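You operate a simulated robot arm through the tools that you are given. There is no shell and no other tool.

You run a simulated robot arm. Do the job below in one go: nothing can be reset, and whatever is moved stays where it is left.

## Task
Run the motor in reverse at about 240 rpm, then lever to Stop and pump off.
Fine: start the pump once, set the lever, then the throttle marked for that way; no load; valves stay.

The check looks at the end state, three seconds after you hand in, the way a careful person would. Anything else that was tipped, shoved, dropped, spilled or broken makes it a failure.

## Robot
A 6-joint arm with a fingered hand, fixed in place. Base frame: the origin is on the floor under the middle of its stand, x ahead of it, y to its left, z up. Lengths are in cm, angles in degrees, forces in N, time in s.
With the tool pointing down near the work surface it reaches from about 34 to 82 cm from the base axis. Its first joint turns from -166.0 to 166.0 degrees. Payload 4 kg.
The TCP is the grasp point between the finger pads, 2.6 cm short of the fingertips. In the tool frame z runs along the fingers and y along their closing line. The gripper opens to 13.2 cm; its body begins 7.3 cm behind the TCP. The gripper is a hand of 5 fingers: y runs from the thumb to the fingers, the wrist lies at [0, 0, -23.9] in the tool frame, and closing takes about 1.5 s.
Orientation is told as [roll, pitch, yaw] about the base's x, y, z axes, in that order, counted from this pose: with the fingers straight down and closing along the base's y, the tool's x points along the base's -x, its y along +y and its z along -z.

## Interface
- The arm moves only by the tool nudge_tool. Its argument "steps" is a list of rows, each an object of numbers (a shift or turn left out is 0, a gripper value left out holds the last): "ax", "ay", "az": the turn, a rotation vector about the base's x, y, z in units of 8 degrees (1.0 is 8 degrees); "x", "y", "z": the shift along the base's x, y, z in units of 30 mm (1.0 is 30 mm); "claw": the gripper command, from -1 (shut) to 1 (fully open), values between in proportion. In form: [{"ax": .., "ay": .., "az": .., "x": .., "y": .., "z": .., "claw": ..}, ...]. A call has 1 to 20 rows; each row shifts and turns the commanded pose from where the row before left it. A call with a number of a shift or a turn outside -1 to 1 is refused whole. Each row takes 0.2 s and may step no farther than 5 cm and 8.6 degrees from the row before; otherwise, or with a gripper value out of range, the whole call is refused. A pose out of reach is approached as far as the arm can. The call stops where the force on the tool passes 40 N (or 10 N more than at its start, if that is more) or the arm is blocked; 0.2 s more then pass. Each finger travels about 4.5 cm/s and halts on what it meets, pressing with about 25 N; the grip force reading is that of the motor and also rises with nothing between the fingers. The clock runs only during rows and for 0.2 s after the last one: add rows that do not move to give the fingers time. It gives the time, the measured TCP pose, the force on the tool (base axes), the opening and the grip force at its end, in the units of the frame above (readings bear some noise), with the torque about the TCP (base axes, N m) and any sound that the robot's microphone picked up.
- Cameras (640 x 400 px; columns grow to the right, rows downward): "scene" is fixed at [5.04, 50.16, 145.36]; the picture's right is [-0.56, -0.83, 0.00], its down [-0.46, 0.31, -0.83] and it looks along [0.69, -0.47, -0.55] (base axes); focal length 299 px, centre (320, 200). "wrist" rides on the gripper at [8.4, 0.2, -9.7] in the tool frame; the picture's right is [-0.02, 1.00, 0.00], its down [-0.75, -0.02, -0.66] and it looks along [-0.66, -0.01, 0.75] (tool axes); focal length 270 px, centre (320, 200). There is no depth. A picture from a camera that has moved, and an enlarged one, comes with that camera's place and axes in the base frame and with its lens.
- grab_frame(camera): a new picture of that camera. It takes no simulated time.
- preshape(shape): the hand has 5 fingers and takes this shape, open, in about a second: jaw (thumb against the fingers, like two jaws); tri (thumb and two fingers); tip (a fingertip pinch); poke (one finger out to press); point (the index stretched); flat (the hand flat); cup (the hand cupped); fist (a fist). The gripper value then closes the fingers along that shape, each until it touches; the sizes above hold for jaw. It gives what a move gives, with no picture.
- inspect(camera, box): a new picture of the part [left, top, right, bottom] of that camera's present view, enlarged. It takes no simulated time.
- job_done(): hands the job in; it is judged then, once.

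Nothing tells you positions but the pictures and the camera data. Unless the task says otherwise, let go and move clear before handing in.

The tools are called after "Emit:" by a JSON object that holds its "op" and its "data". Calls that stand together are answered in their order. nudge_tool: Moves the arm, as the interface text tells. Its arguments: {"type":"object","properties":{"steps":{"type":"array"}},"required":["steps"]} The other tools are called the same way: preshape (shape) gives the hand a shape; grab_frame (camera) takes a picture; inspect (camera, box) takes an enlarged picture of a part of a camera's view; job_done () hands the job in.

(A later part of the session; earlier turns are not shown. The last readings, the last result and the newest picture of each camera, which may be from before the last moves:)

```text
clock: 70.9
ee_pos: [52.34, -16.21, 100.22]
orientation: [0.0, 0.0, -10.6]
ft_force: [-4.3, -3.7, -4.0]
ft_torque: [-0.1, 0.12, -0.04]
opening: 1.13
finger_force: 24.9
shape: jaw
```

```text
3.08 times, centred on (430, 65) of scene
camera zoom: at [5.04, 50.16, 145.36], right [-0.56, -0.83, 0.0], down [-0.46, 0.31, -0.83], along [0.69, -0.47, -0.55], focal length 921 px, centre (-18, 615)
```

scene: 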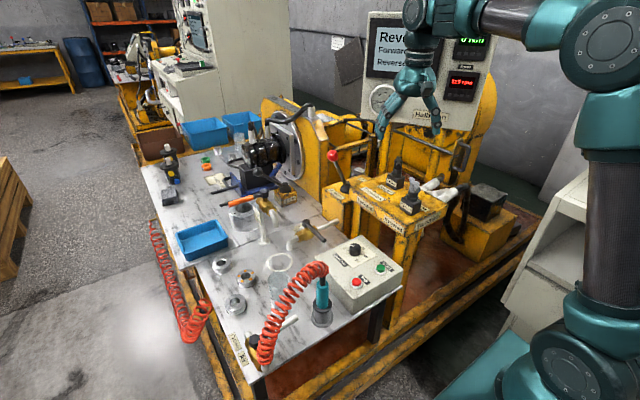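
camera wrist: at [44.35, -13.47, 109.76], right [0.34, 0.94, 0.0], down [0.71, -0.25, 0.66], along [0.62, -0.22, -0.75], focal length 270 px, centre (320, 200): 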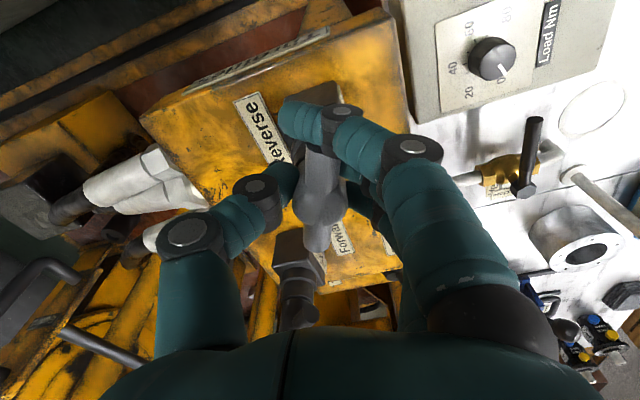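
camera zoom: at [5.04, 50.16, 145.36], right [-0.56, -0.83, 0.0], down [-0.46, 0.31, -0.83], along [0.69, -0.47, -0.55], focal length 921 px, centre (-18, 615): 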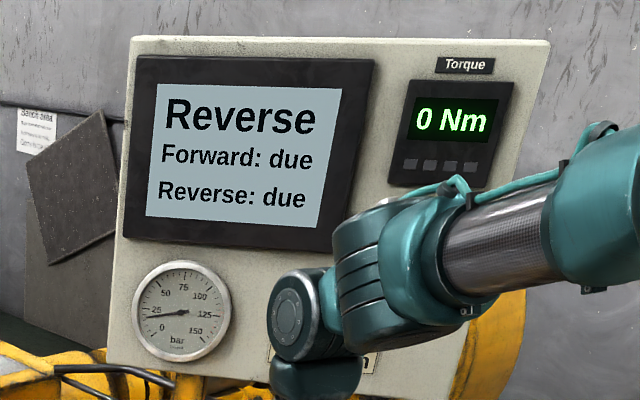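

Emit:
{"op": "nudge_tool", "data": {"steps": [{"claw": 1}, {}, {}, {}, {}, {}, {}, {"z": 1}, {"z": 1}, {"z": 1}, {"z": 1}, {"z": 1}, {"z": 1, "y": 0.5}, {"z": 0.5, "y": 1}, {"y": 1}, {}]}}

Emit:
{"op": "inspect", "data": {"camera": "scene", "box": [350, 0, 510, 130]}}

Emit:
{"op": "inspect", "data": {"camera": "scene", "box": [395, 165, 435, 220]}}

```text
clock: 74.3
ee_pos: [52.28, -8.7, 119.63]
orientation: [0.0, -0.1, -10.7]
ft_force: [-0.3, 0.1, 0.5]
ft_torque: [-0.01, 0.0, 0.04]
opening: 12.56
finger_force: 0.1
shape: jaw
```

```text
3.08 times, centred on (430, 65) of scene
camera zoom: at [5.04, 50.16, 145.36], right [-0.56, -0.83, 0.0], down [-0.46, 0.31, -0.83], along [0.69, -0.47, -0.55], focal length 921 px, centre (-18, 615)
```

zoom: 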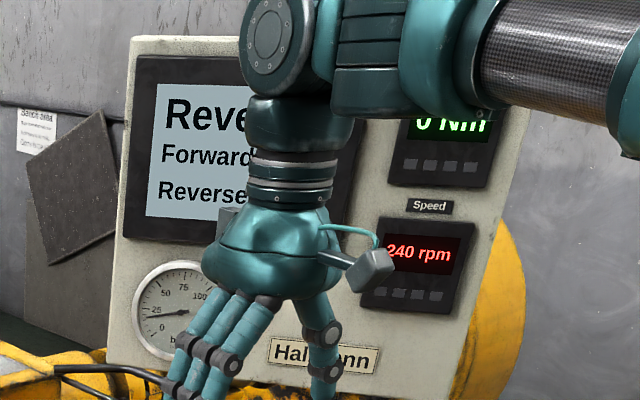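

```text
7.27 times, centred on (415, 192) of scene
camera zoom: at [5.04, 50.16, 145.36], right [-0.56, -0.83, 0.0], down [-0.46, 0.31, -0.83], along [0.69, -0.47, -0.55], focal length 2178 px, centre (-371, 254)
```

zoom: 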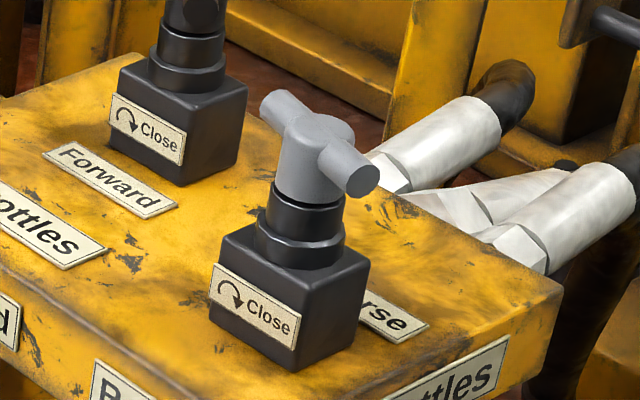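

The speed now reads 240 rpm. I'll move to the starting viewpoint, where the main display is visible and the wrist camera can see the speed, and wait a few seconds at speed.

Emit:
{"op": "nudge_tool", "data": {"steps": [{"x": -0.9, "y": -0.65, "z": 0.9, "az": 0.44}, {"x": -0.9, "y": -0.65, "z": 0.9, "az": 0.44}, {"x": -0.95, "y": -0.65, "z": 0.9, "az": 0.45}, {}, {}, {}, {}, {}, {}, {}, {}, {}, {}]}}

Emit:
{"op": "inspect", "data": {"camera": "scene", "box": [350, 0, 510, 130]}}

Emit:
{"op": "inspect", "data": {"camera": "wrist", "box": [0, 200, 160, 400]}}

```text
clock: 77.1
ee_pos: [44.1, -14.77, 127.77]
orientation: [0.1, 0.0, 0.1]
ft_force: [0.2, -0.2, 0.6]
ft_torque: [0.01, 0.0, -0.03]
opening: 12.6
finger_force: 0.1
shape: jaw
```

```text
3.08 times, centred on (430, 65) of scene
camera zoom: at [5.04, 50.16, 145.36], right [-0.56, -0.83, 0.0], down [-0.46, 0.31, -0.83], along [0.69, -0.47, -0.55], focal length 921 px, centre (-18, 615)
```

zoom: 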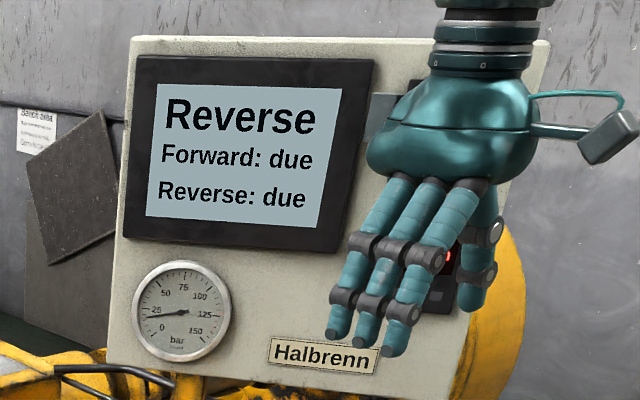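

```text
2.00 times, centred on (80, 300) of wrist
camera zoom: at [35.63, -14.67, 137.4], right [0.02, 1.0, 0.0], down [0.75, -0.01, 0.66], along [0.66, -0.01, -0.75], focal length 541 px, centre (800, 0)
```

zoom: 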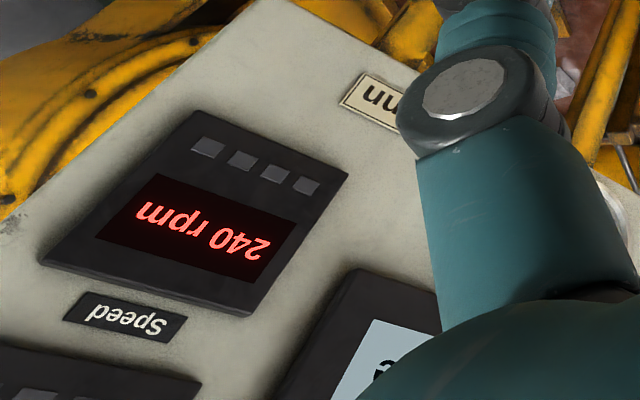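

The speed is a steady 240 rpm but the status still says "due". I'll keep it running longer to see if it records.

Emit:
{"op": "nudge_tool", "data": {"steps": [{}, {}, {}, {}, {}, {}, {}, {}, {}, {}, {}, {}, {}, {}, {}, {}, {}, {}, {}, {}]}}

Emit:
{"op": "nudge_tool", "data": {"steps": [{}, {}, {}, {}, {}, {}, {}, {}, {}, {}, {}, {}, {}, {}, {}, {}, {}, {}, {}, {}]}}

Emit:
{"op": "inspect", "data": {"camera": "scene", "box": [350, 0, 510, 130]}}

Emit:
{"op": "inspect", "data": {"camera": "wrist", "box": [0, 200, 160, 400]}}

```text
clock: 81.3
ee_pos: [44.11, -14.79, 127.78]
orientation: [0.0, 0.0, 0.1]
ft_force: [-0.4, 0.4, -0.1]
ft_torque: [0.02, 0.01, -0.04]
opening: 12.59
finger_force: 0.0
shape: jaw
```

```text
clock: 85.5
ee_pos: [43.98, -14.84, 127.9]
orientation: [0.1, 0.0, 0.1]
ft_force: [-0.3, -0.5, -0.7]
ft_torque: [0.01, 0.01, 0.0]
opening: 12.59
finger_force: 0.1
shape: jaw
```

```text
3.08 times, centred on (430, 65) of scene
camera zoom: at [5.04, 50.16, 145.36], right [-0.56, -0.83, 0.0], down [-0.46, 0.31, -0.83], along [0.69, -0.47, -0.55], focal length 921 px, centre (-18, 615)
```

zoom: 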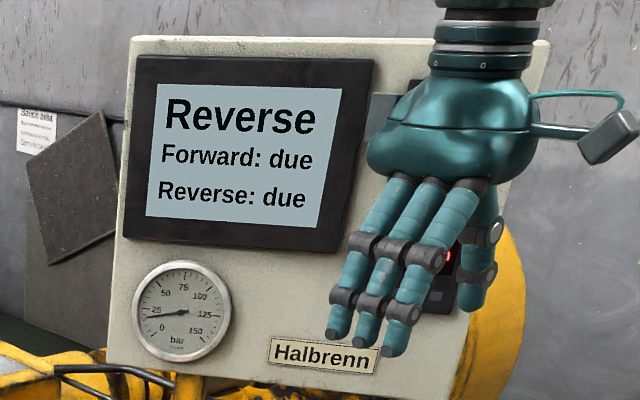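

```text
2.00 times, centred on (80, 300) of wrist
camera zoom: at [35.63, -14.67, 137.4], right [0.02, 1.0, 0.0], down [0.75, -0.01, 0.66], along [0.66, -0.01, -0.75], focal length 541 px, centre (800, 0)
```

zoom: 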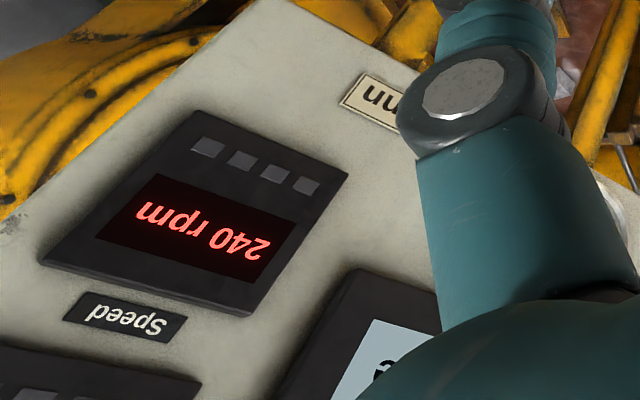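

Emit:
{"op": "nudge_tool", "data": {"steps": [{}, {}, {}, {}, {}, {}, {}, {}, {}, {}, {}, {}, {}, {}, {}, {}, {}, {}, {}, {}]}}

Emit:
{"op": "nudge_tool", "data": {"steps": [{}, {}, {}, {}, {}, {}, {}, {}, {}, {}, {}, {}, {}, {}, {}, {}, {}, {}, {}, {}]}}

Emit:
{"op": "nudge_tool", "data": {"steps": [{}, {}, {}, {}, {}, {}, {}, {}, {}, {}, {}, {}, {}, {}, {}, {}, {}, {}, {}, {}]}}

Emit:
{"op": "inspect", "data": {"camera": "scene", "box": [350, 0, 510, 130]}}

Emit:
{"op": "grab_frame", "data": {"camera": "scene"}}

Emit:
{"op": "grab_frame", "data": {"camera": "wrist"}}

```text
clock: 89.7
ee_pos: [44.15, -14.72, 127.78]
orientation: [-0.1, 0.1, 0.1]
ft_force: [0.7, 0.7, -0.1]
ft_torque: [-0.03, 0.01, 0.04]
opening: 12.6
finger_force: 0.0
shape: jaw
```

```text
clock: 93.9
ee_pos: [44.14, -14.82, 127.8]
orientation: [0.0, -0.1, 0.1]
ft_force: [-0.3, 0.2, -0.8]
ft_torque: [0.02, 0.02, 0.01]
opening: 12.59
finger_force: 0.0
shape: jaw
```

```text
clock: 98.1
ee_pos: [44.0, -14.9, 127.86]
orientation: [0.0, 0.0, 0.2]
ft_force: [-0.4, 0.0, 0.0]
ft_torque: [-0.03, -0.01, -0.02]
opening: 12.59
finger_force: 0.1
shape: jaw
```

```text
3.08 times, centred on (430, 65) of scene
camera zoom: at [5.04, 50.16, 145.36], right [-0.56, -0.83, 0.0], down [-0.46, 0.31, -0.83], along [0.69, -0.47, -0.55], focal length 921 px, centre (-18, 615)
```

zoom: 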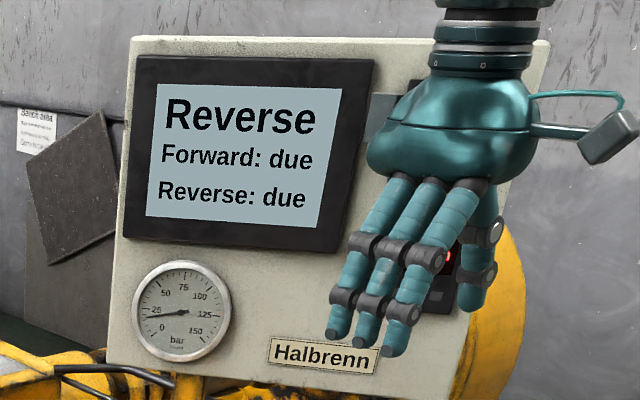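

```text
taken
```

scene: 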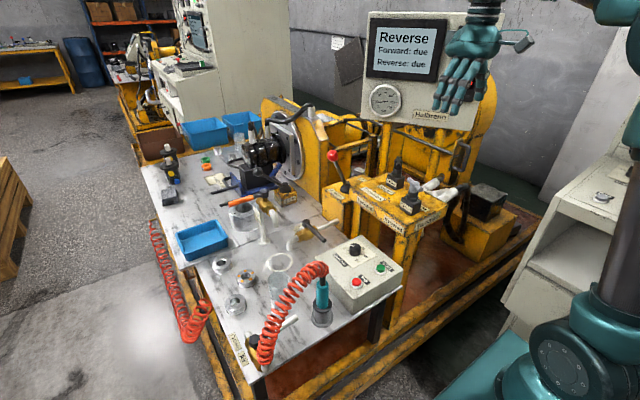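

```text
taken
camera wrist: at [35.63, -14.67, 137.4], right [0.02, 1.0, 0.0], down [0.75, -0.01, 0.66], along [0.66, -0.01, -0.75], focal length 270 px, centre (320, 200)
```

wrist: 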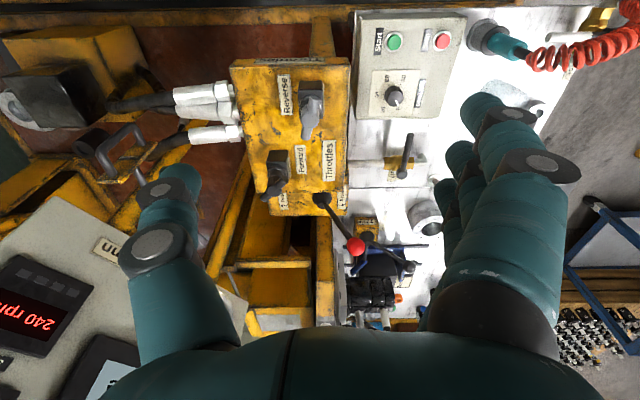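

The motor has run in reverse at 240 rpm for about 25 s, so the log may only update on Stop. I'll go back to the lever ball, now near [82, -7.8, 100], with the fingers tilted forward as before.

Emit:
{"op": "nudge_tool", "data": {"steps": [{"x": 0.945, "y": 0.22, "z": -0.46}, {"x": 0.945, "y": 0.22, "z": -0.46}, {"x": 0.945, "y": 0.22, "z": -0.46, "ay": -0.75}, {"x": 0.945, "y": 0.22, "z": -0.46, "ay": -0.75}, {"x": 0.945, "y": 0.22, "z": -0.46, "ay": -0.75}, {"x": 0.945, "y": 0.22, "z": -0.46, "ay": -0.75}, {"x": 0.945, "y": 0.22, "z": -0.46, "ay": -0.75}, {"x": 0.945, "y": 0.22, "z": -0.46}, {"x": 0.945, "y": 0.22, "z": -0.46}, {"x": 0.945, "y": 0.22, "z": -0.46}, {"x": 0.945, "y": 0.22, "z": -0.46}, {}]}}

Emit:
{"op": "grab_frame", "data": {"camera": "wrist"}}

Emit:
{"op": "grab_frame", "data": {"camera": "scene"}}

```text
clock: 100.7
ee_pos: [80.89, -4.21, 121.5]
orientation: [-0.1, -30.0, 0.1]
ft_force: [-0.2, 0.1, -0.6]
ft_torque: [0.02, 0.02, 0.0]
opening: 12.6
finger_force: 0.1
shape: jaw
out of reach, approached as far as the arm can: row 3, 4, 5, 6, 7
```

```text
taken
camera wrist: at [68.74, -3.93, 125.47], right [0.02, 1.0, 0.01], down [0.32, -0.01, 0.95], along [0.95, -0.01, -0.32], focal length 270 px, centre (320, 200)
```

wrist: 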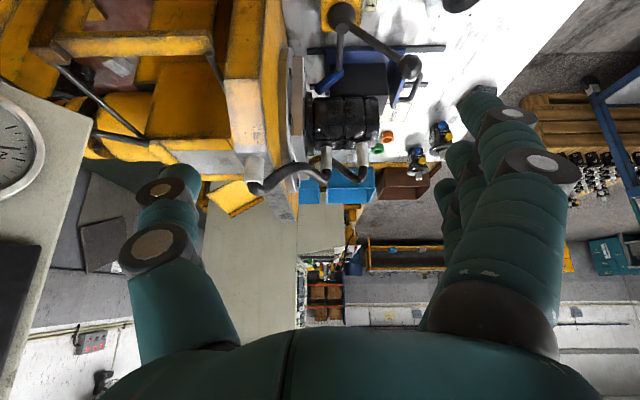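

```text
taken
```

scene: 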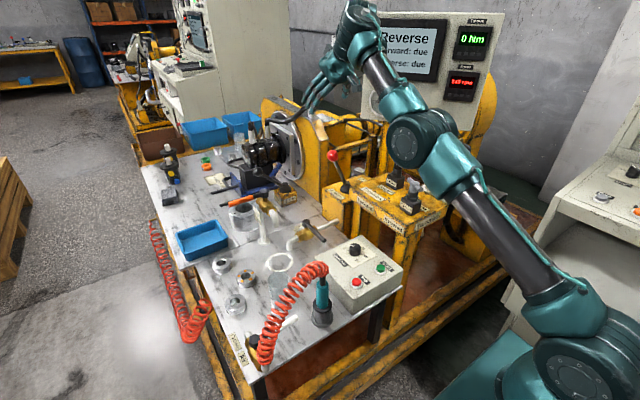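

The arm ended a bit farther out and higher than intended, with no contact. I'll bring it back to the pre-grasp point above and in front of the ball.

Emit:
{"op": "nudge_tool", "data": {"steps": [{"x": -0.6, "y": -0.35, "z": -0.4}, {"x": -0.6, "y": -0.35, "z": -0.6}, {"x": -0.6, "y": -0.35, "z": -0.8}, {"z": -0.6}, {}]}}

Emit:
{"op": "grab_frame", "data": {"camera": "wrist"}}

Emit:
{"op": "grab_frame", "data": {"camera": "scene"}}

```text
clock: 101.9
ee_pos: [77.4, -6.85, 115.65]
orientation: [0.0, -29.5, -0.1]
ft_force: [0.2, -0.1, 0.0]
ft_torque: [0.01, -0.03, 0.01]
opening: 12.57
finger_force: 0.0
shape: jaw
out of reach, approached as far as the arm can: row 3, 4
```

```text
taken
camera wrist: at [65.27, -6.7, 119.86], right [0.02, 1.0, 0.01], down [0.33, -0.01, 0.94], along [0.94, -0.01, -0.33], focal length 270 px, centre (320, 200)
```

wrist: 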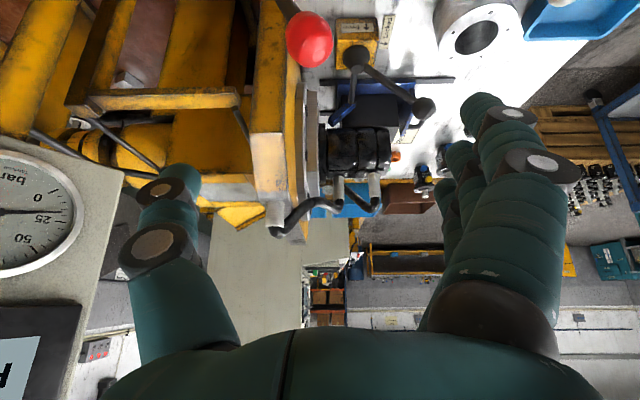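

```text
taken
```

scene: 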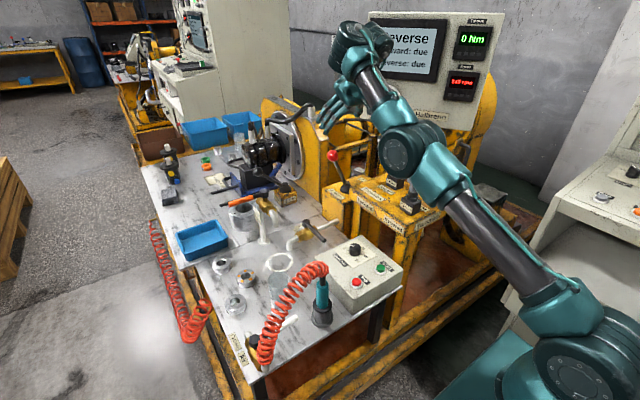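

The arm stretched straight and came back with its elbow low, at about z 115 above the throttles, so I need the elbow-up posture back. I'll stretch upward in free space, pull back and check.

Emit:
{"op": "nudge_tool", "data": {"steps": [{"z": 0.7}, {"z": 0.7}, {"z": 0.7}, {"z": 0.7}, {"z": 0.7}, {"z": 0.7}]}}

Emit:
{"op": "grab_frame", "data": {"camera": "scene"}}

```text
clock: 103.3
ee_pos: [77.02, -7.05, 128.29]
orientation: [0.0, -30.0, 0.0]
ft_force: [0.6, -0.3, -0.6]
ft_torque: [-0.02, 0.01, -0.01]
opening: 12.61
finger_force: 0.0
shape: jaw
out of reach, approached as far as the arm can: row 6
```

```text
taken
```

scene: 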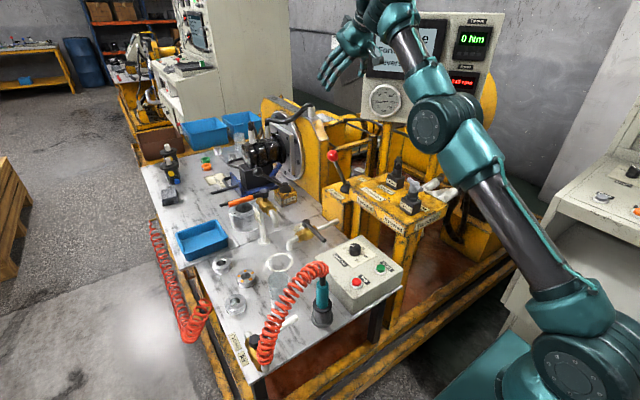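

Emit:
{"op": "nudge_tool", "data": {"steps": [{"z": 0.7}, {"z": 0.7}, {"z": 0.7}, {}, {"x": -0.8}, {"x": -0.8}, {"x": -0.8, "z": -0.3}]}}

Emit:
{"op": "grab_frame", "data": {"camera": "scene"}}

```text
clock: 104.9
ee_pos: [67.59, -8.25, 130.0]
orientation: [-0.1, -30.0, 0.2]
ft_force: [-0.7, 0.2, -0.1]
ft_torque: [0.02, 0.0, -0.01]
opening: 12.62
finger_force: 0.0
shape: jaw
out of reach, approached as far as the arm can: row 1, 2, 3
```

```text
taken
```

scene: 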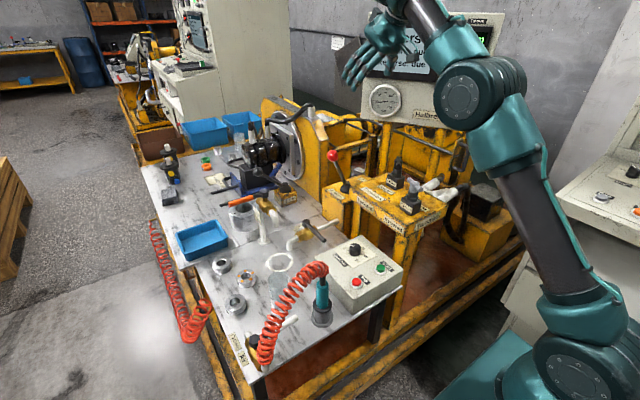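

Emit:
{"op": "nudge_tool", "data": {"steps": [{"x": -0.8, "z": -0.6}, {"x": -0.8, "z": -0.6}, {"x": -0.3, "z": -0.9}, {"z": -0.9}, {}]}}

Emit:
{"op": "grab_frame", "data": {"camera": "scene"}}

```text
clock: 106.1
ee_pos: [68.05, -7.13, 128.34]
orientation: [0.0, -29.8, -0.1]
ft_force: [0.4, 0.9, 0.1]
ft_torque: [0.01, -0.03, 0.01]
opening: 12.59
finger_force: 0.2
shape: jaw
out of reach, approached as far as the arm can: row 1, 2, 3, 4
```

```text
taken
```

scene: 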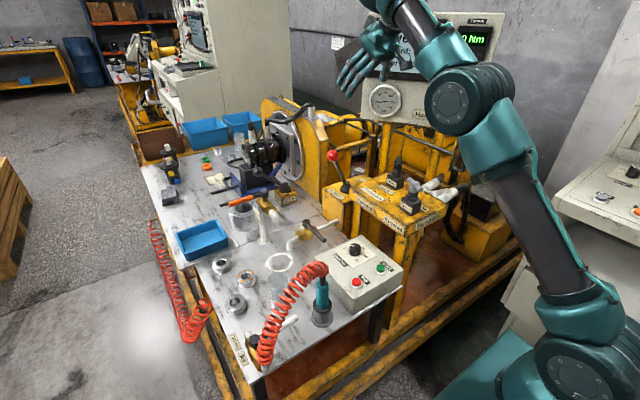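

The elbow is still low and at its joint limit. I'll stretch fully outward, then sweep forward and down along the arc so the elbow bends the other way.

Emit:
{"op": "nudge_tool", "data": {"steps": [{"x": 0.7, "z": 0.65}, {"x": 0.7, "z": 0.65}, {"x": 0.7, "z": 0.65}, {"x": 0.8, "z": 0.4}, {"x": 0.9, "z": 0.1}, {"x": 0.9, "z": 0.1}, {"x": 0.9, "z": 0.1}, {"x": 0.35, "z": -0.7}, {"x": 0.3, "z": -0.7}, {"x": 0.25, "z": -0.7}]}}

Emit:
{"op": "grab_frame", "data": {"camera": "scene"}}

```text
clock: 108.3
ee_pos: [77.94, -7.65, 125.73]
orientation: [0.0, -30.0, 0.0]
ft_force: [-0.7, -0.1, -1.1]
ft_torque: [0.04, 0.0, 0.01]
opening: 12.62
finger_force: 0.1
shape: jaw
out of reach, approached as far as the arm can: row 3, 4, 5, 6, 7, 8, 9
```

```text
taken
```

scene: 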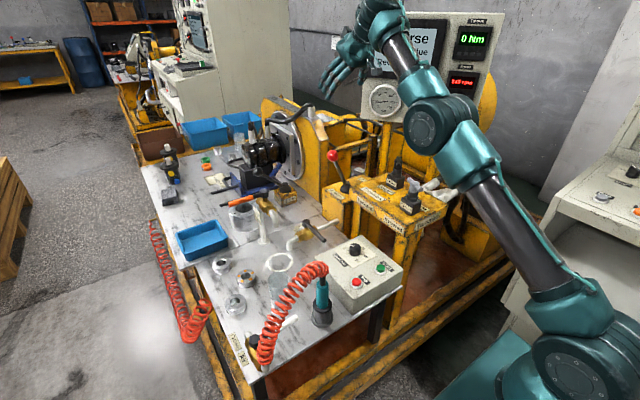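

Emit:
{"op": "nudge_tool", "data": {"steps": [{"x": 0.2, "z": -0.6}, {"x": 0.1, "z": -0.6}, {"x": 0.0, "z": -0.6}]}}

Emit:
{"op": "grab_frame", "data": {"camera": "scene"}}

```text
clock: 109.1
ee_pos: [78.69, -7.75, 120.48]
orientation: [-0.1, -30.1, 0.1]
ft_force: [-1.2, -0.8, -0.4]
ft_torque: [0.0, 0.0, 0.01]
opening: 12.6
finger_force: 0.0
shape: jaw
```

```text
taken
```

scene: 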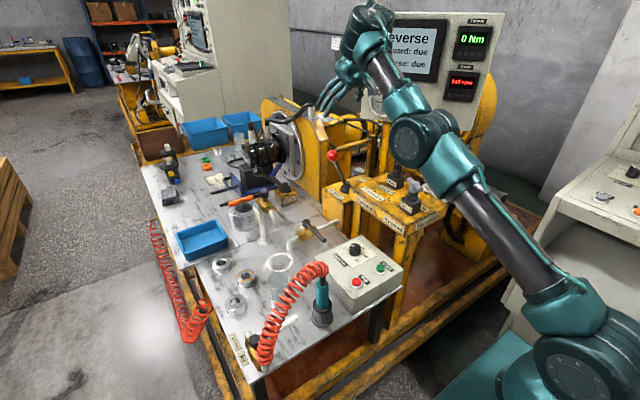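

Still elbow-low. I'll raise the arm, stretch it out, then sweep it down at full stretch so the elbow passes through straight and bends upward. All of this stays in free space above the bench.

Emit:
{"op": "nudge_tool", "data": {"steps": [{"x": -0.75, "z": 1}, {"x": -0.75, "z": 1}, {"x": -0.75, "z": 1}, {"x": -0.75, "z": 1}, {"x": -0.75, "z": 1}, {"x": -0.75, "z": 1}, {"x": 0.6, "z": 0.75}, {"x": 0.6, "z": 0.75}]}}

Emit:
{"op": "grab_frame", "data": {"camera": "scene"}}

```text
clock: 110.9
ee_pos: [66.19, -7.97, 139.69]
orientation: [0.0, -30.0, 0.2]
ft_force: [-1.1, 0.3, -0.4]
ft_torque: [-0.02, 0.01, -0.03]
opening: 12.63
finger_force: 0.0
shape: jaw
out of reach, approached as far as the arm can: row 7, 8
```

```text
taken
```

scene: 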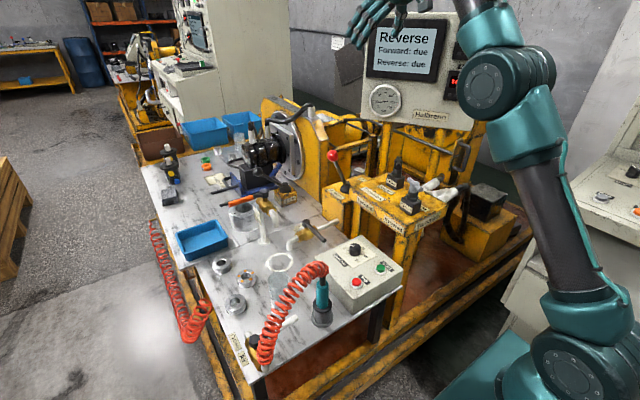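

Emit:
{"op": "nudge_tool", "data": {"steps": [{"x": 0.94, "z": -0.44}, {"x": 0.94, "z": -0.44}, {"x": 0.92, "z": -0.48}, {"x": 0.9, "z": -0.52}, {"x": 0.88, "z": -0.56}, {"x": 0.85, "z": -0.6}, {"x": 0.82, "z": -0.63}, {"x": 0.5, "z": -1.0}, {"x": 0.2, "z": -1.0}]}}

Emit:
{"op": "grab_frame", "data": {"camera": "scene"}}

```text
clock: 112.9
ee_pos: [79.68, -9.56, 120.67]
orientation: [-0.2, -30.0, 0.2]
ft_force: [-0.6, -0.3, 0.5]
ft_torque: [0.01, 0.0, 0.02]
opening: 12.58
finger_force: 0.1
shape: jaw
out of reach, approached as far as the arm can: row 1, 2, 3, 4, 5, 6, 7
```

```text
taken
```

scene: 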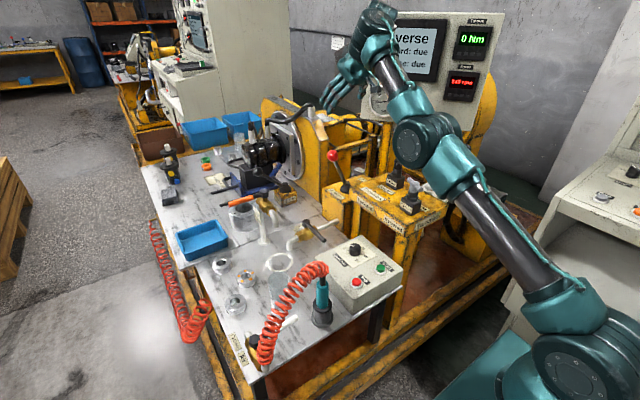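

Emit:
{"op": "nudge_tool", "data": {"steps": [{"x": 0.0, "z": -0.6}, {"x": -0.1, "z": -0.6}]}}

Emit:
{"op": "grab_frame", "data": {"camera": "scene"}}

```text
clock: 113.5
ee_pos: [79.07, -9.43, 117.32]
orientation: [-0.5, -29.5, 0.1]
ft_force: [0.3, 0.4, 0.6]
ft_torque: [0.01, -0.01, 0.0]
opening: 12.6
finger_force: 0.0
shape: jaw
```

```text
taken
```

scene: 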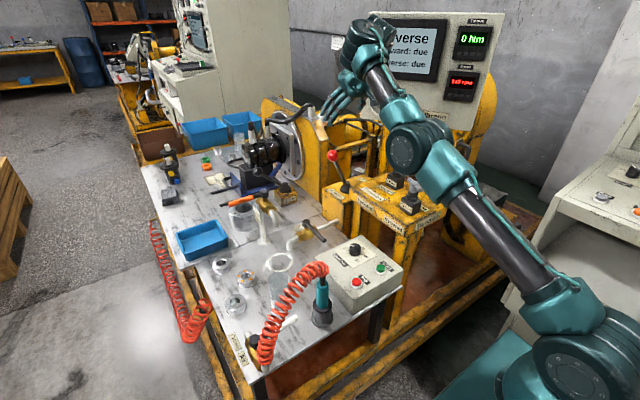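

Emit:
{"op": "nudge_tool", "data": {"steps": [{"x": 0.98, "z": 0.95}, {}, {"x": -0.6, "z": -0.5}, {"x": 0.2, "z": -0.6}]}}

Emit:
{"op": "grab_frame", "data": {"camera": "scene"}}

```text
clock: 114.5
ee_pos: [79.19, -8.71, 117.03]
orientation: [-0.5, -29.5, 0.0]
ft_force: [0.3, 0.2, 0.3]
ft_torque: [-0.02, -0.03, 0.01]
opening: 12.6
finger_force: 0.0
shape: jaw
out of reach, approached as far as the arm can: row 1, 4
```

```text
taken
```

scene: 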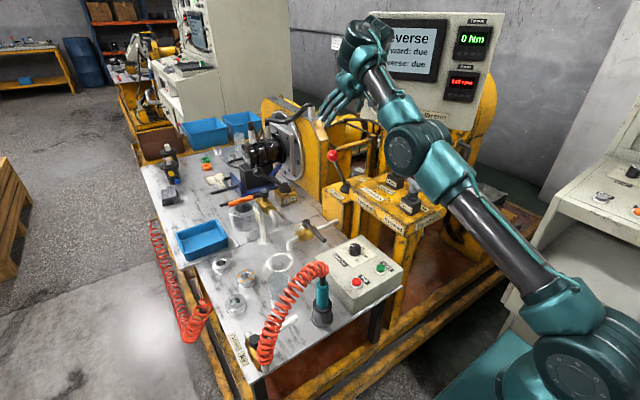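

I'll look closely at the arm's current posture.

Emit:
{"op": "inspect", "data": {"camera": "scene", "box": [310, 0, 510, 220]}}

Emit:
{"op": "grab_frame", "data": {"camera": "wrist"}}

```text
1.82 times, centred on (410, 110) of scene
camera zoom: at [5.04, 50.16, 145.36], right [-0.56, -0.83, 0.0], down [-0.46, 0.31, -0.83], along [0.69, -0.47, -0.55], focal length 544 px, centre (156, 364)
```

zoom: 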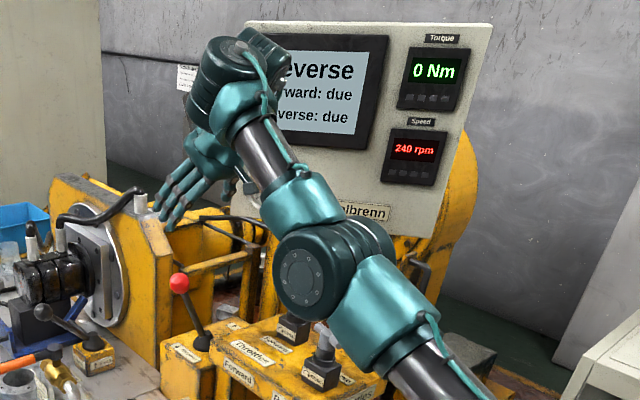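

```text
taken
camera wrist: at [67.12, -8.56, 121.21], right [0.02, 1.0, 0.0], down [0.33, -0.01, 0.94], along [0.94, -0.02, -0.33], focal length 270 px, centre (320, 200)
```

wrist: 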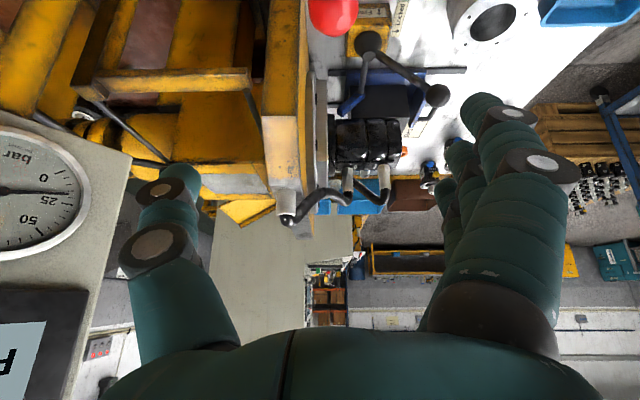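

The wrist looks folded near its limit in this posture. A vertical hand should favour the elbow-up posture, so I'll go up near full stretch and then untilt the hand while pulling back.

Emit:
{"op": "nudge_tool", "data": {"steps": [{"x": -0.6, "z": 1}, {"x": -0.7, "z": 1}, {"x": -0.75, "z": 1}, {"x": -0.75, "z": 1}, {"x": -0.75, "z": 1}, {"x": -0.75, "z": 1}, {"x": -0.75, "z": 0.9}]}}

Emit:
{"op": "nudge_tool", "data": {"steps": [{"x": -0.95, "z": -0.2, "ay": 0.9375}, {"x": -1, "z": -0.25, "ay": 0.9375}, {"x": -1, "z": -0.3, "ay": 0.9375}, {"x": -1, "z": -0.3, "ay": 0.9375}, {}]}}

Emit:
{"op": "grab_frame", "data": {"camera": "scene"}}

```text
clock: 116.1
ee_pos: [64.3, -8.61, 137.61]
orientation: [0.0, -29.9, 0.2]
ft_force: [0.5, 0.0, -1.4]
ft_torque: [0.01, 0.0, 0.0]
opening: 12.62
finger_force: 0.1
shape: jaw
```

```text
clock: 117.3
ee_pos: [52.32, -8.67, 134.47]
orientation: [-0.1, -0.1, 0.1]
ft_force: [-0.2, 0.6, 0.2]
ft_torque: [0.02, 0.01, 0.0]
opening: 12.6
finger_force: 0.1
shape: jaw
```

```text
taken
```

scene: 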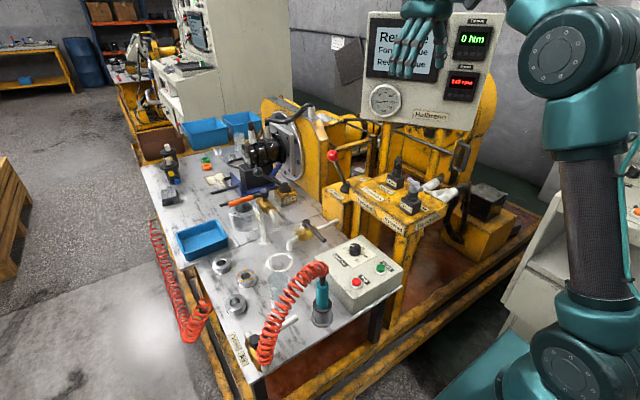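

No reach warnings, and the elbow is now well back. I'll lower to a pose I've used before and compare.

Emit:
{"op": "nudge_tool", "data": {"steps": [{"z": -0.6}, {"z": -0.8}, {"z": -1}, {"z": -1}, {"z": -1}, {}]}}

Emit:
{"op": "grab_frame", "data": {"camera": "scene"}}

```text
clock: 118.7
ee_pos: [52.2, -8.49, 121.52]
orientation: [0.0, 0.0, 0.0]
ft_force: [0.5, 1.1, -0.5]
ft_torque: [-0.01, 0.0, 0.01]
opening: 12.62
finger_force: 0.1
shape: jaw
```

```text
taken
```

scene: 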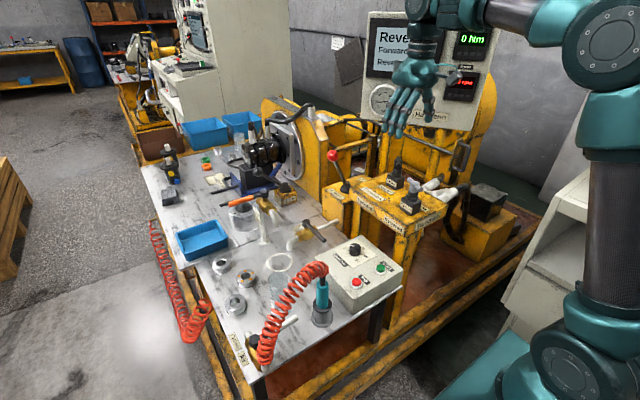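

The elbow-up posture is restored. I'll head to the lever lower down, tilting early and checking in short stages.

Emit:
{"op": "nudge_tool", "data": {"steps": [{"z": -0.8}, {"z": -0.8}, {"z": -0.7}, {"x": 0.5, "ay": -0.7}, {"x": 0.7, "ay": -0.75}]}}

Emit:
{"op": "nudge_tool", "data": {"steps": [{"x": 0.8, "ay": -0.75}, {"x": 0.8, "ay": -0.75}, {"x": 0.8, "ay": -0.8}, {}]}}

Emit:
{"op": "grab_frame", "data": {"camera": "scene"}}

```text
clock: 119.9
ee_pos: [55.8, -8.67, 114.45]
orientation: [0.0, -11.8, 0.1]
ft_force: [-0.4, -0.3, 0.7]
ft_torque: [-0.02, -0.03, -0.03]
opening: 12.62
finger_force: 0.2
shape: jaw
```

```text
clock: 120.9
ee_pos: [62.97, -8.74, 114.47]
orientation: [-0.1, -30.1, 0.1]
ft_force: [0.2, 0.0, -0.5]
ft_torque: [-0.01, 0.02, 0.02]
opening: 12.6
finger_force: 0.1
shape: jaw
```

```text
taken
```

scene: 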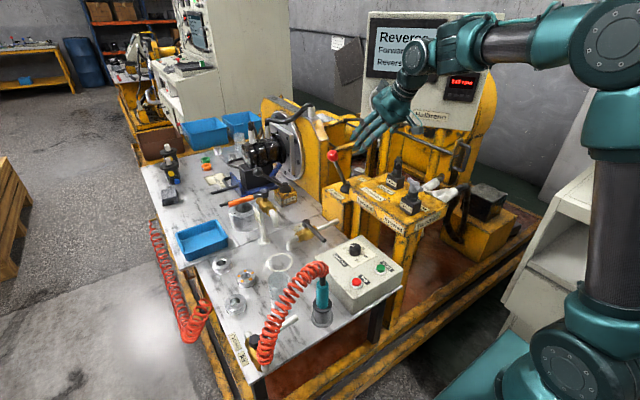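

Elbow-up is holding. I'll continue to the pre-grasp point.

Emit:
{"op": "nudge_tool", "data": {"steps": [{"x": 0.8, "y": 0.08, "z": -0.1}, {"x": 0.8, "y": 0.08, "z": -0.1}, {"x": 0.8, "y": 0.08, "z": -0.1}, {"x": 0.8, "y": 0.08, "z": -0.1}, {"x": 0.8, "y": 0.08, "z": -0.1}, {}]}}

Emit:
{"op": "grab_frame", "data": {"camera": "wrist"}}

Emit:
{"op": "grab_frame", "data": {"camera": "scene"}}

```text
clock: 122.3
ee_pos: [74.87, -7.32, 112.91]
orientation: [-0.1, -30.0, 0.1]
ft_force: [-0.5, -0.3, 0.4]
ft_torque: [-0.03, -0.02, -0.02]
opening: 12.6
finger_force: 0.1
shape: jaw
```

```text
taken
camera wrist: at [62.7, -7.31, 116.98], right [0.02, 1.0, 0.01], down [0.32, -0.01, 0.95], along [0.95, -0.01, -0.32], focal length 270 px, centre (320, 200)
```

wrist: 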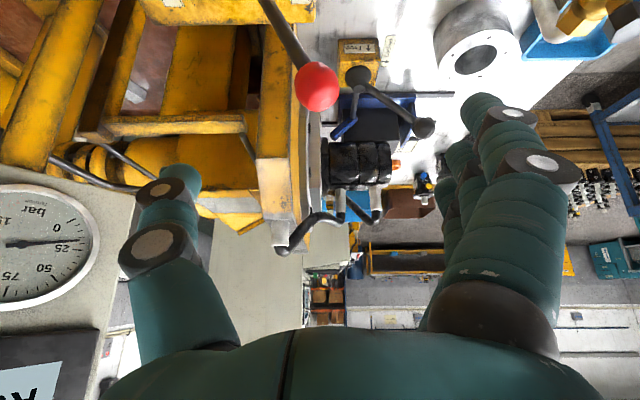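

```text
taken
```

scene: 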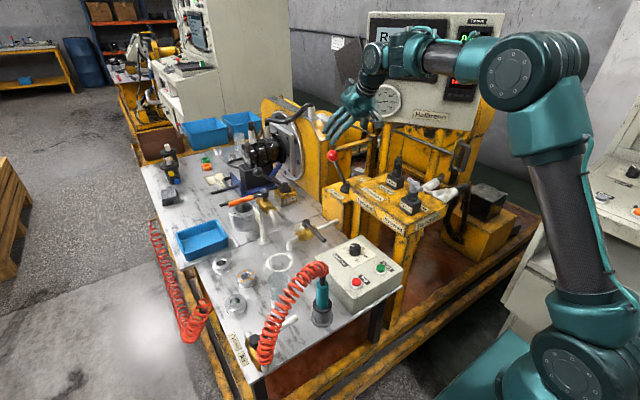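

The ball is at about [82.8, -7.7, 99.3]. I'll approach along the tool axis.

Emit:
{"op": "nudge_tool", "data": {"steps": [{"x": 0.52, "y": -0.03, "z": -0.9}, {"x": 0.52, "y": -0.03, "z": -0.9}, {"x": 0.52, "y": -0.03, "z": -0.9}, {"x": 0.52, "y": -0.03, "z": -0.9}, {"x": 0.52, "z": -0.9}, {}]}}

Emit:
{"op": "grab_frame", "data": {"camera": "wrist"}}

Emit:
{"op": "inspect", "data": {"camera": "scene", "box": [310, 100, 430, 210]}}

```text
clock: 123.7
ee_pos: [82.58, -7.84, 99.6]
orientation: [0.0, -29.9, 0.1]
ft_force: [0.7, -0.8, -0.4]
ft_torque: [0.0, 0.01, -0.02]
opening: 12.59
finger_force: 0.0
shape: jaw
```

```text
taken
camera wrist: at [70.4, -7.76, 103.6], right [0.02, 1.0, 0.01], down [0.32, -0.01, 0.95], along [0.95, -0.01, -0.32], focal length 270 px, centre (320, 200)
```

wrist: 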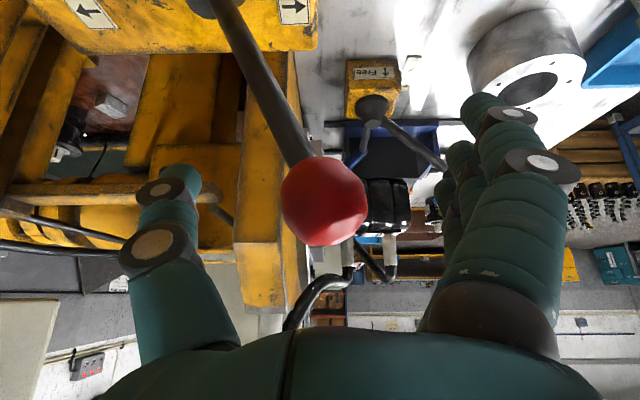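

```text
3.64 times, centred on (370, 155) of scene
camera zoom: at [5.04, 50.16, 145.36], right [-0.56, -0.83, 0.0], down [-0.46, 0.31, -0.83], along [0.69, -0.47, -0.55], focal length 1089 px, centre (138, 364)
```

zoom: 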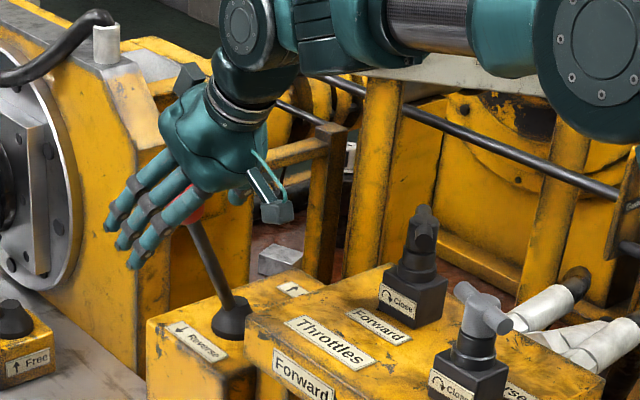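

The ball is centred between thumb and fingers. Closing the grip.

Emit:
{"op": "nudge_tool", "data": {"steps": [{"claw": -1}, {}, {}, {}, {}, {}, {}, {}]}}

Emit:
{"op": "nudge_tool", "data": {"steps": [{"y": -0.4, "z": 0.14}, {"y": -0.4, "z": 0.12}, {"y": -0.4, "z": 0.1}, {}]}}

Emit:
{"op": "grab_frame", "data": {"camera": "wrist"}}

Emit:
{"op": "grab_frame", "data": {"camera": "scene"}}

```text
clock: 125.5
ee_pos: [82.6, -8.05, 99.5]
orientation: [-0.1, -30.1, 0.1]
ft_force: [4.7, -5.7, -5.6]
ft_torque: [0.04, -0.04, 0.05]
opening: 0.81
finger_force: 18.0
shape: jaw
```

```text
clock: 126.5
ee_pos: [82.67, -11.57, 100.37]
orientation: [0.0, -29.6, 0.1]
ft_force: [-3.5, -2.5, -24.9]
ft_torque: [0.27, 0.06, -0.08]
opening: 0.4
finger_force: 24.7
shape: jaw
```

```text
taken
camera wrist: at [70.59, -11.44, 104.49], right [0.02, 1.0, 0.01], down [0.33, -0.01, 0.94], along [0.94, -0.01, -0.33], focal length 270 px, centre (320, 200)
```

wrist: 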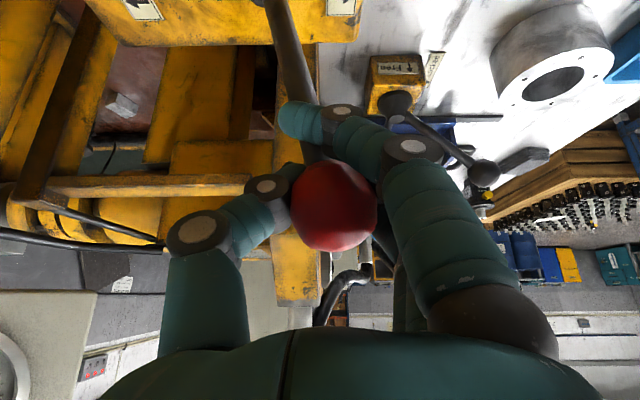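

```text
taken
```

scene: 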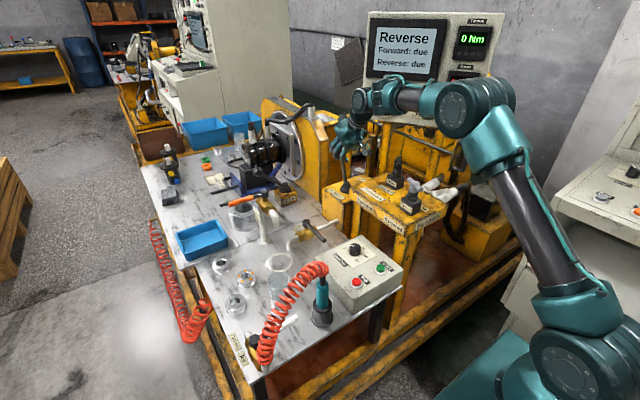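

The lever is coming back. I'll continue toward upright with a little less lift.

Emit:
{"op": "nudge_tool", "data": {"steps": [{"y": -0.4, "z": 0.02}, {"y": -0.4, "z": 0.02}, {"y": -0.3, "z": 0.0}, {}]}}

Emit:
{"op": "grab_frame", "data": {"camera": "wrist"}}

Emit:
{"op": "inspect", "data": {"camera": "scene", "box": [310, 0, 510, 210]}}

Emit:
{"op": "inspect", "data": {"camera": "scene", "box": [320, 100, 420, 200]}}

```text
clock: 127.5
ee_pos: [82.77, -14.93, 100.8]
orientation: [-0.2, -30.1, 0.2]
ft_force: [4.2, 2.5, -12.9]
ft_torque: [0.58, -0.02, -0.07]
opening: 0.38
finger_force: 24.9
shape: jaw
```

```text
taken
camera wrist: at [70.69, -14.69, 104.75], right [0.02, 1.0, 0.01], down [0.32, -0.01, 0.95], along [0.95, -0.01, -0.32], focal length 270 px, centre (320, 200)
```

wrist: 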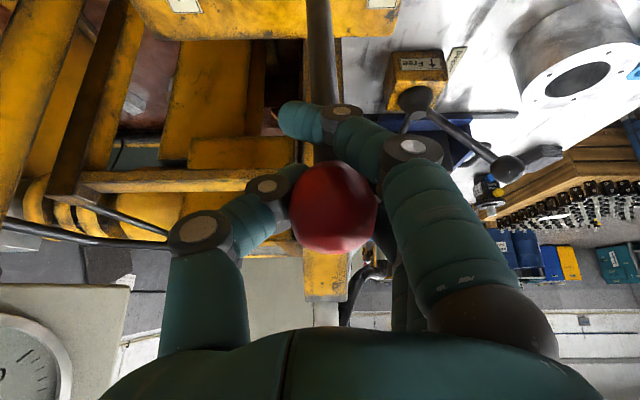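

```text
1.90 times, centred on (410, 105) of scene
camera zoom: at [5.04, 50.16, 145.36], right [-0.56, -0.83, 0.0], down [-0.46, 0.31, -0.83], along [0.69, -0.47, -0.55], focal length 570 px, centre (149, 381)
```

zoom: 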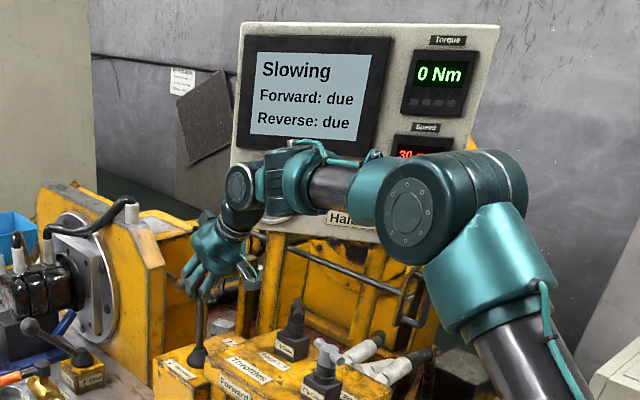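

```text
4.00 times, centred on (370, 150) of scene
camera zoom: at [5.04, 50.16, 145.36], right [-0.56, -0.83, 0.0], down [-0.46, 0.31, -0.83], along [0.69, -0.47, -0.55], focal length 1198 px, centre (120, 400)
```

zoom: 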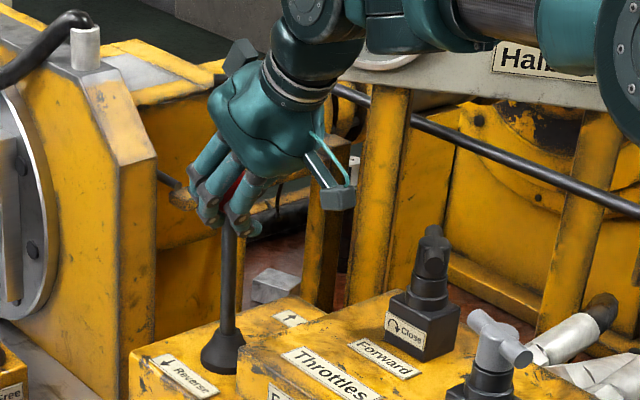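

The display shows "Slowing", so the lever is in the Stop zone. It's still about 2° off upright toward Reverse, so I'll move another 0.6 cm.

Emit:
{"op": "nudge_tool", "data": {"steps": [{"y": -0.2}, {}, {}, {}, {}]}}

Emit:
{"op": "grab_frame", "data": {"camera": "wrist"}}

Emit:
{"op": "inspect", "data": {"camera": "scene", "box": [350, 0, 510, 130]}}

```text
clock: 128.7
ee_pos: [82.86, -15.29, 100.71]
orientation: [-0.1, -29.9, 0.2]
ft_force: [12.1, 3.6, -9.9]
ft_torque: [0.7, -0.03, -0.06]
opening: 0.37
finger_force: 25.3
shape: jaw
```

```text
taken
camera wrist: at [70.66, -15.25, 104.72], right [0.02, 1.0, 0.01], down [0.32, -0.01, 0.95], along [0.95, -0.01, -0.32], focal length 270 px, centre (320, 200)
```

wrist: 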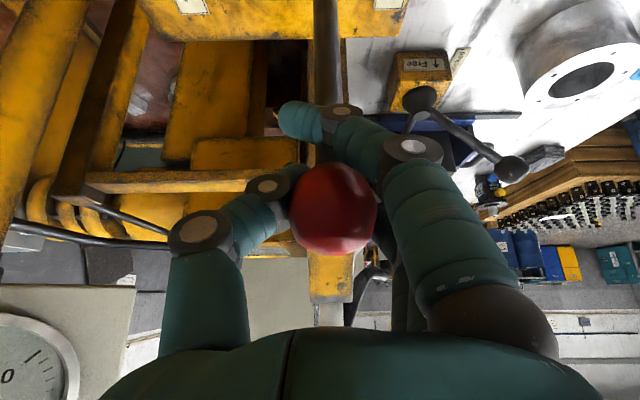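

```text
3.08 times, centred on (430, 65) of scene
camera zoom: at [5.04, 50.16, 145.36], right [-0.56, -0.83, 0.0], down [-0.46, 0.31, -0.83], along [0.69, -0.47, -0.55], focal length 921 px, centre (-18, 615)
```

zoom: 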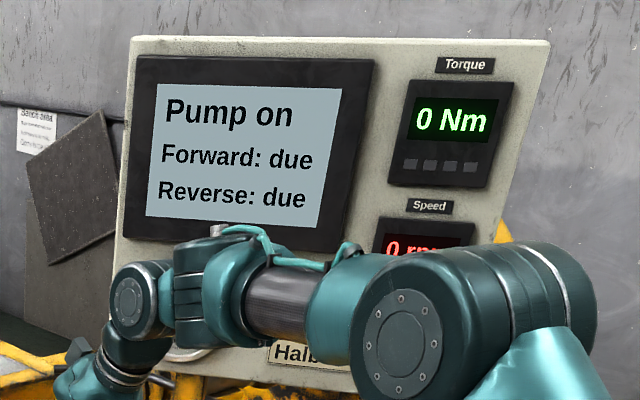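

The display shows 0 rpm and "Pump on". I'll wait a moment to see whether the log line updates.

Emit:
{"op": "nudge_tool", "data": {"steps": [{}, {}, {}, {}, {}, {}, {}, {}, {}, {}, {}, {}, {}, {}, {}, {}]}}

Emit:
{"op": "inspect", "data": {"camera": "scene", "box": [350, 0, 510, 130]}}

Emit:
{"op": "inspect", "data": {"camera": "scene", "box": [325, 230, 405, 290]}}

Emit:
{"op": "inspect", "data": {"camera": "scene", "box": [230, 180, 340, 260]}}

```text
clock: 132.1
ee_pos: [82.59, -15.47, 100.66]
orientation: [-0.1, -30.0, 0.1]
ft_force: [15.1, 3.7, -6.6]
ft_torque: [0.61, -0.06, -0.07]
opening: 0.39
finger_force: 24.9
shape: jaw
```

```text
3.08 times, centred on (430, 65) of scene
camera zoom: at [5.04, 50.16, 145.36], right [-0.56, -0.83, 0.0], down [-0.46, 0.31, -0.83], along [0.69, -0.47, -0.55], focal length 921 px, centre (-18, 615)
```

zoom: 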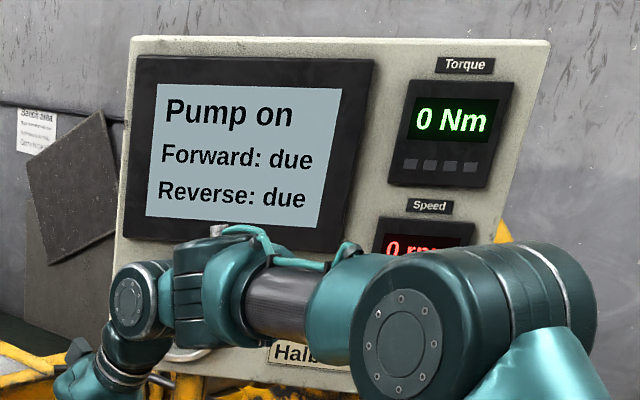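

```text
6.67 times, centred on (365, 260) of scene
camera zoom: at [5.04, 50.16, 145.36], right [-0.56, -0.83, 0.0], down [-0.46, 0.31, -0.83], along [0.69, -0.47, -0.55], focal length 1996 px, centre (20, -200)
```

zoom: 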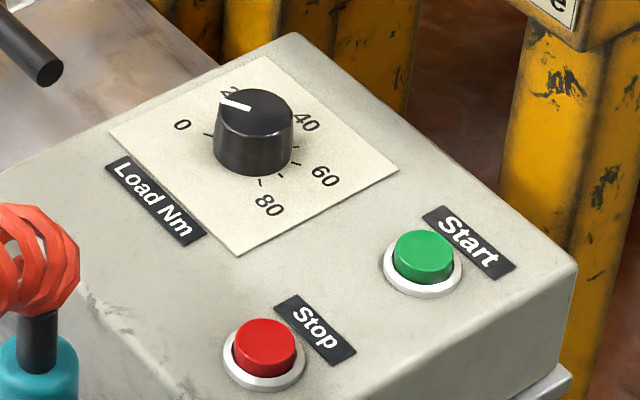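

```text
5.00 times, centred on (285, 220) of scene
camera zoom: at [5.04, 50.16, 145.36], right [-0.56, -0.83, 0.0], down [-0.46, 0.31, -0.83], along [0.69, -0.47, -0.55], focal length 1497 px, centre (495, 100)
```

zoom: 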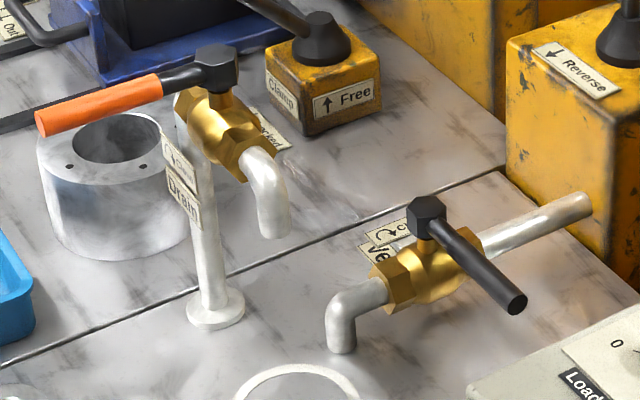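

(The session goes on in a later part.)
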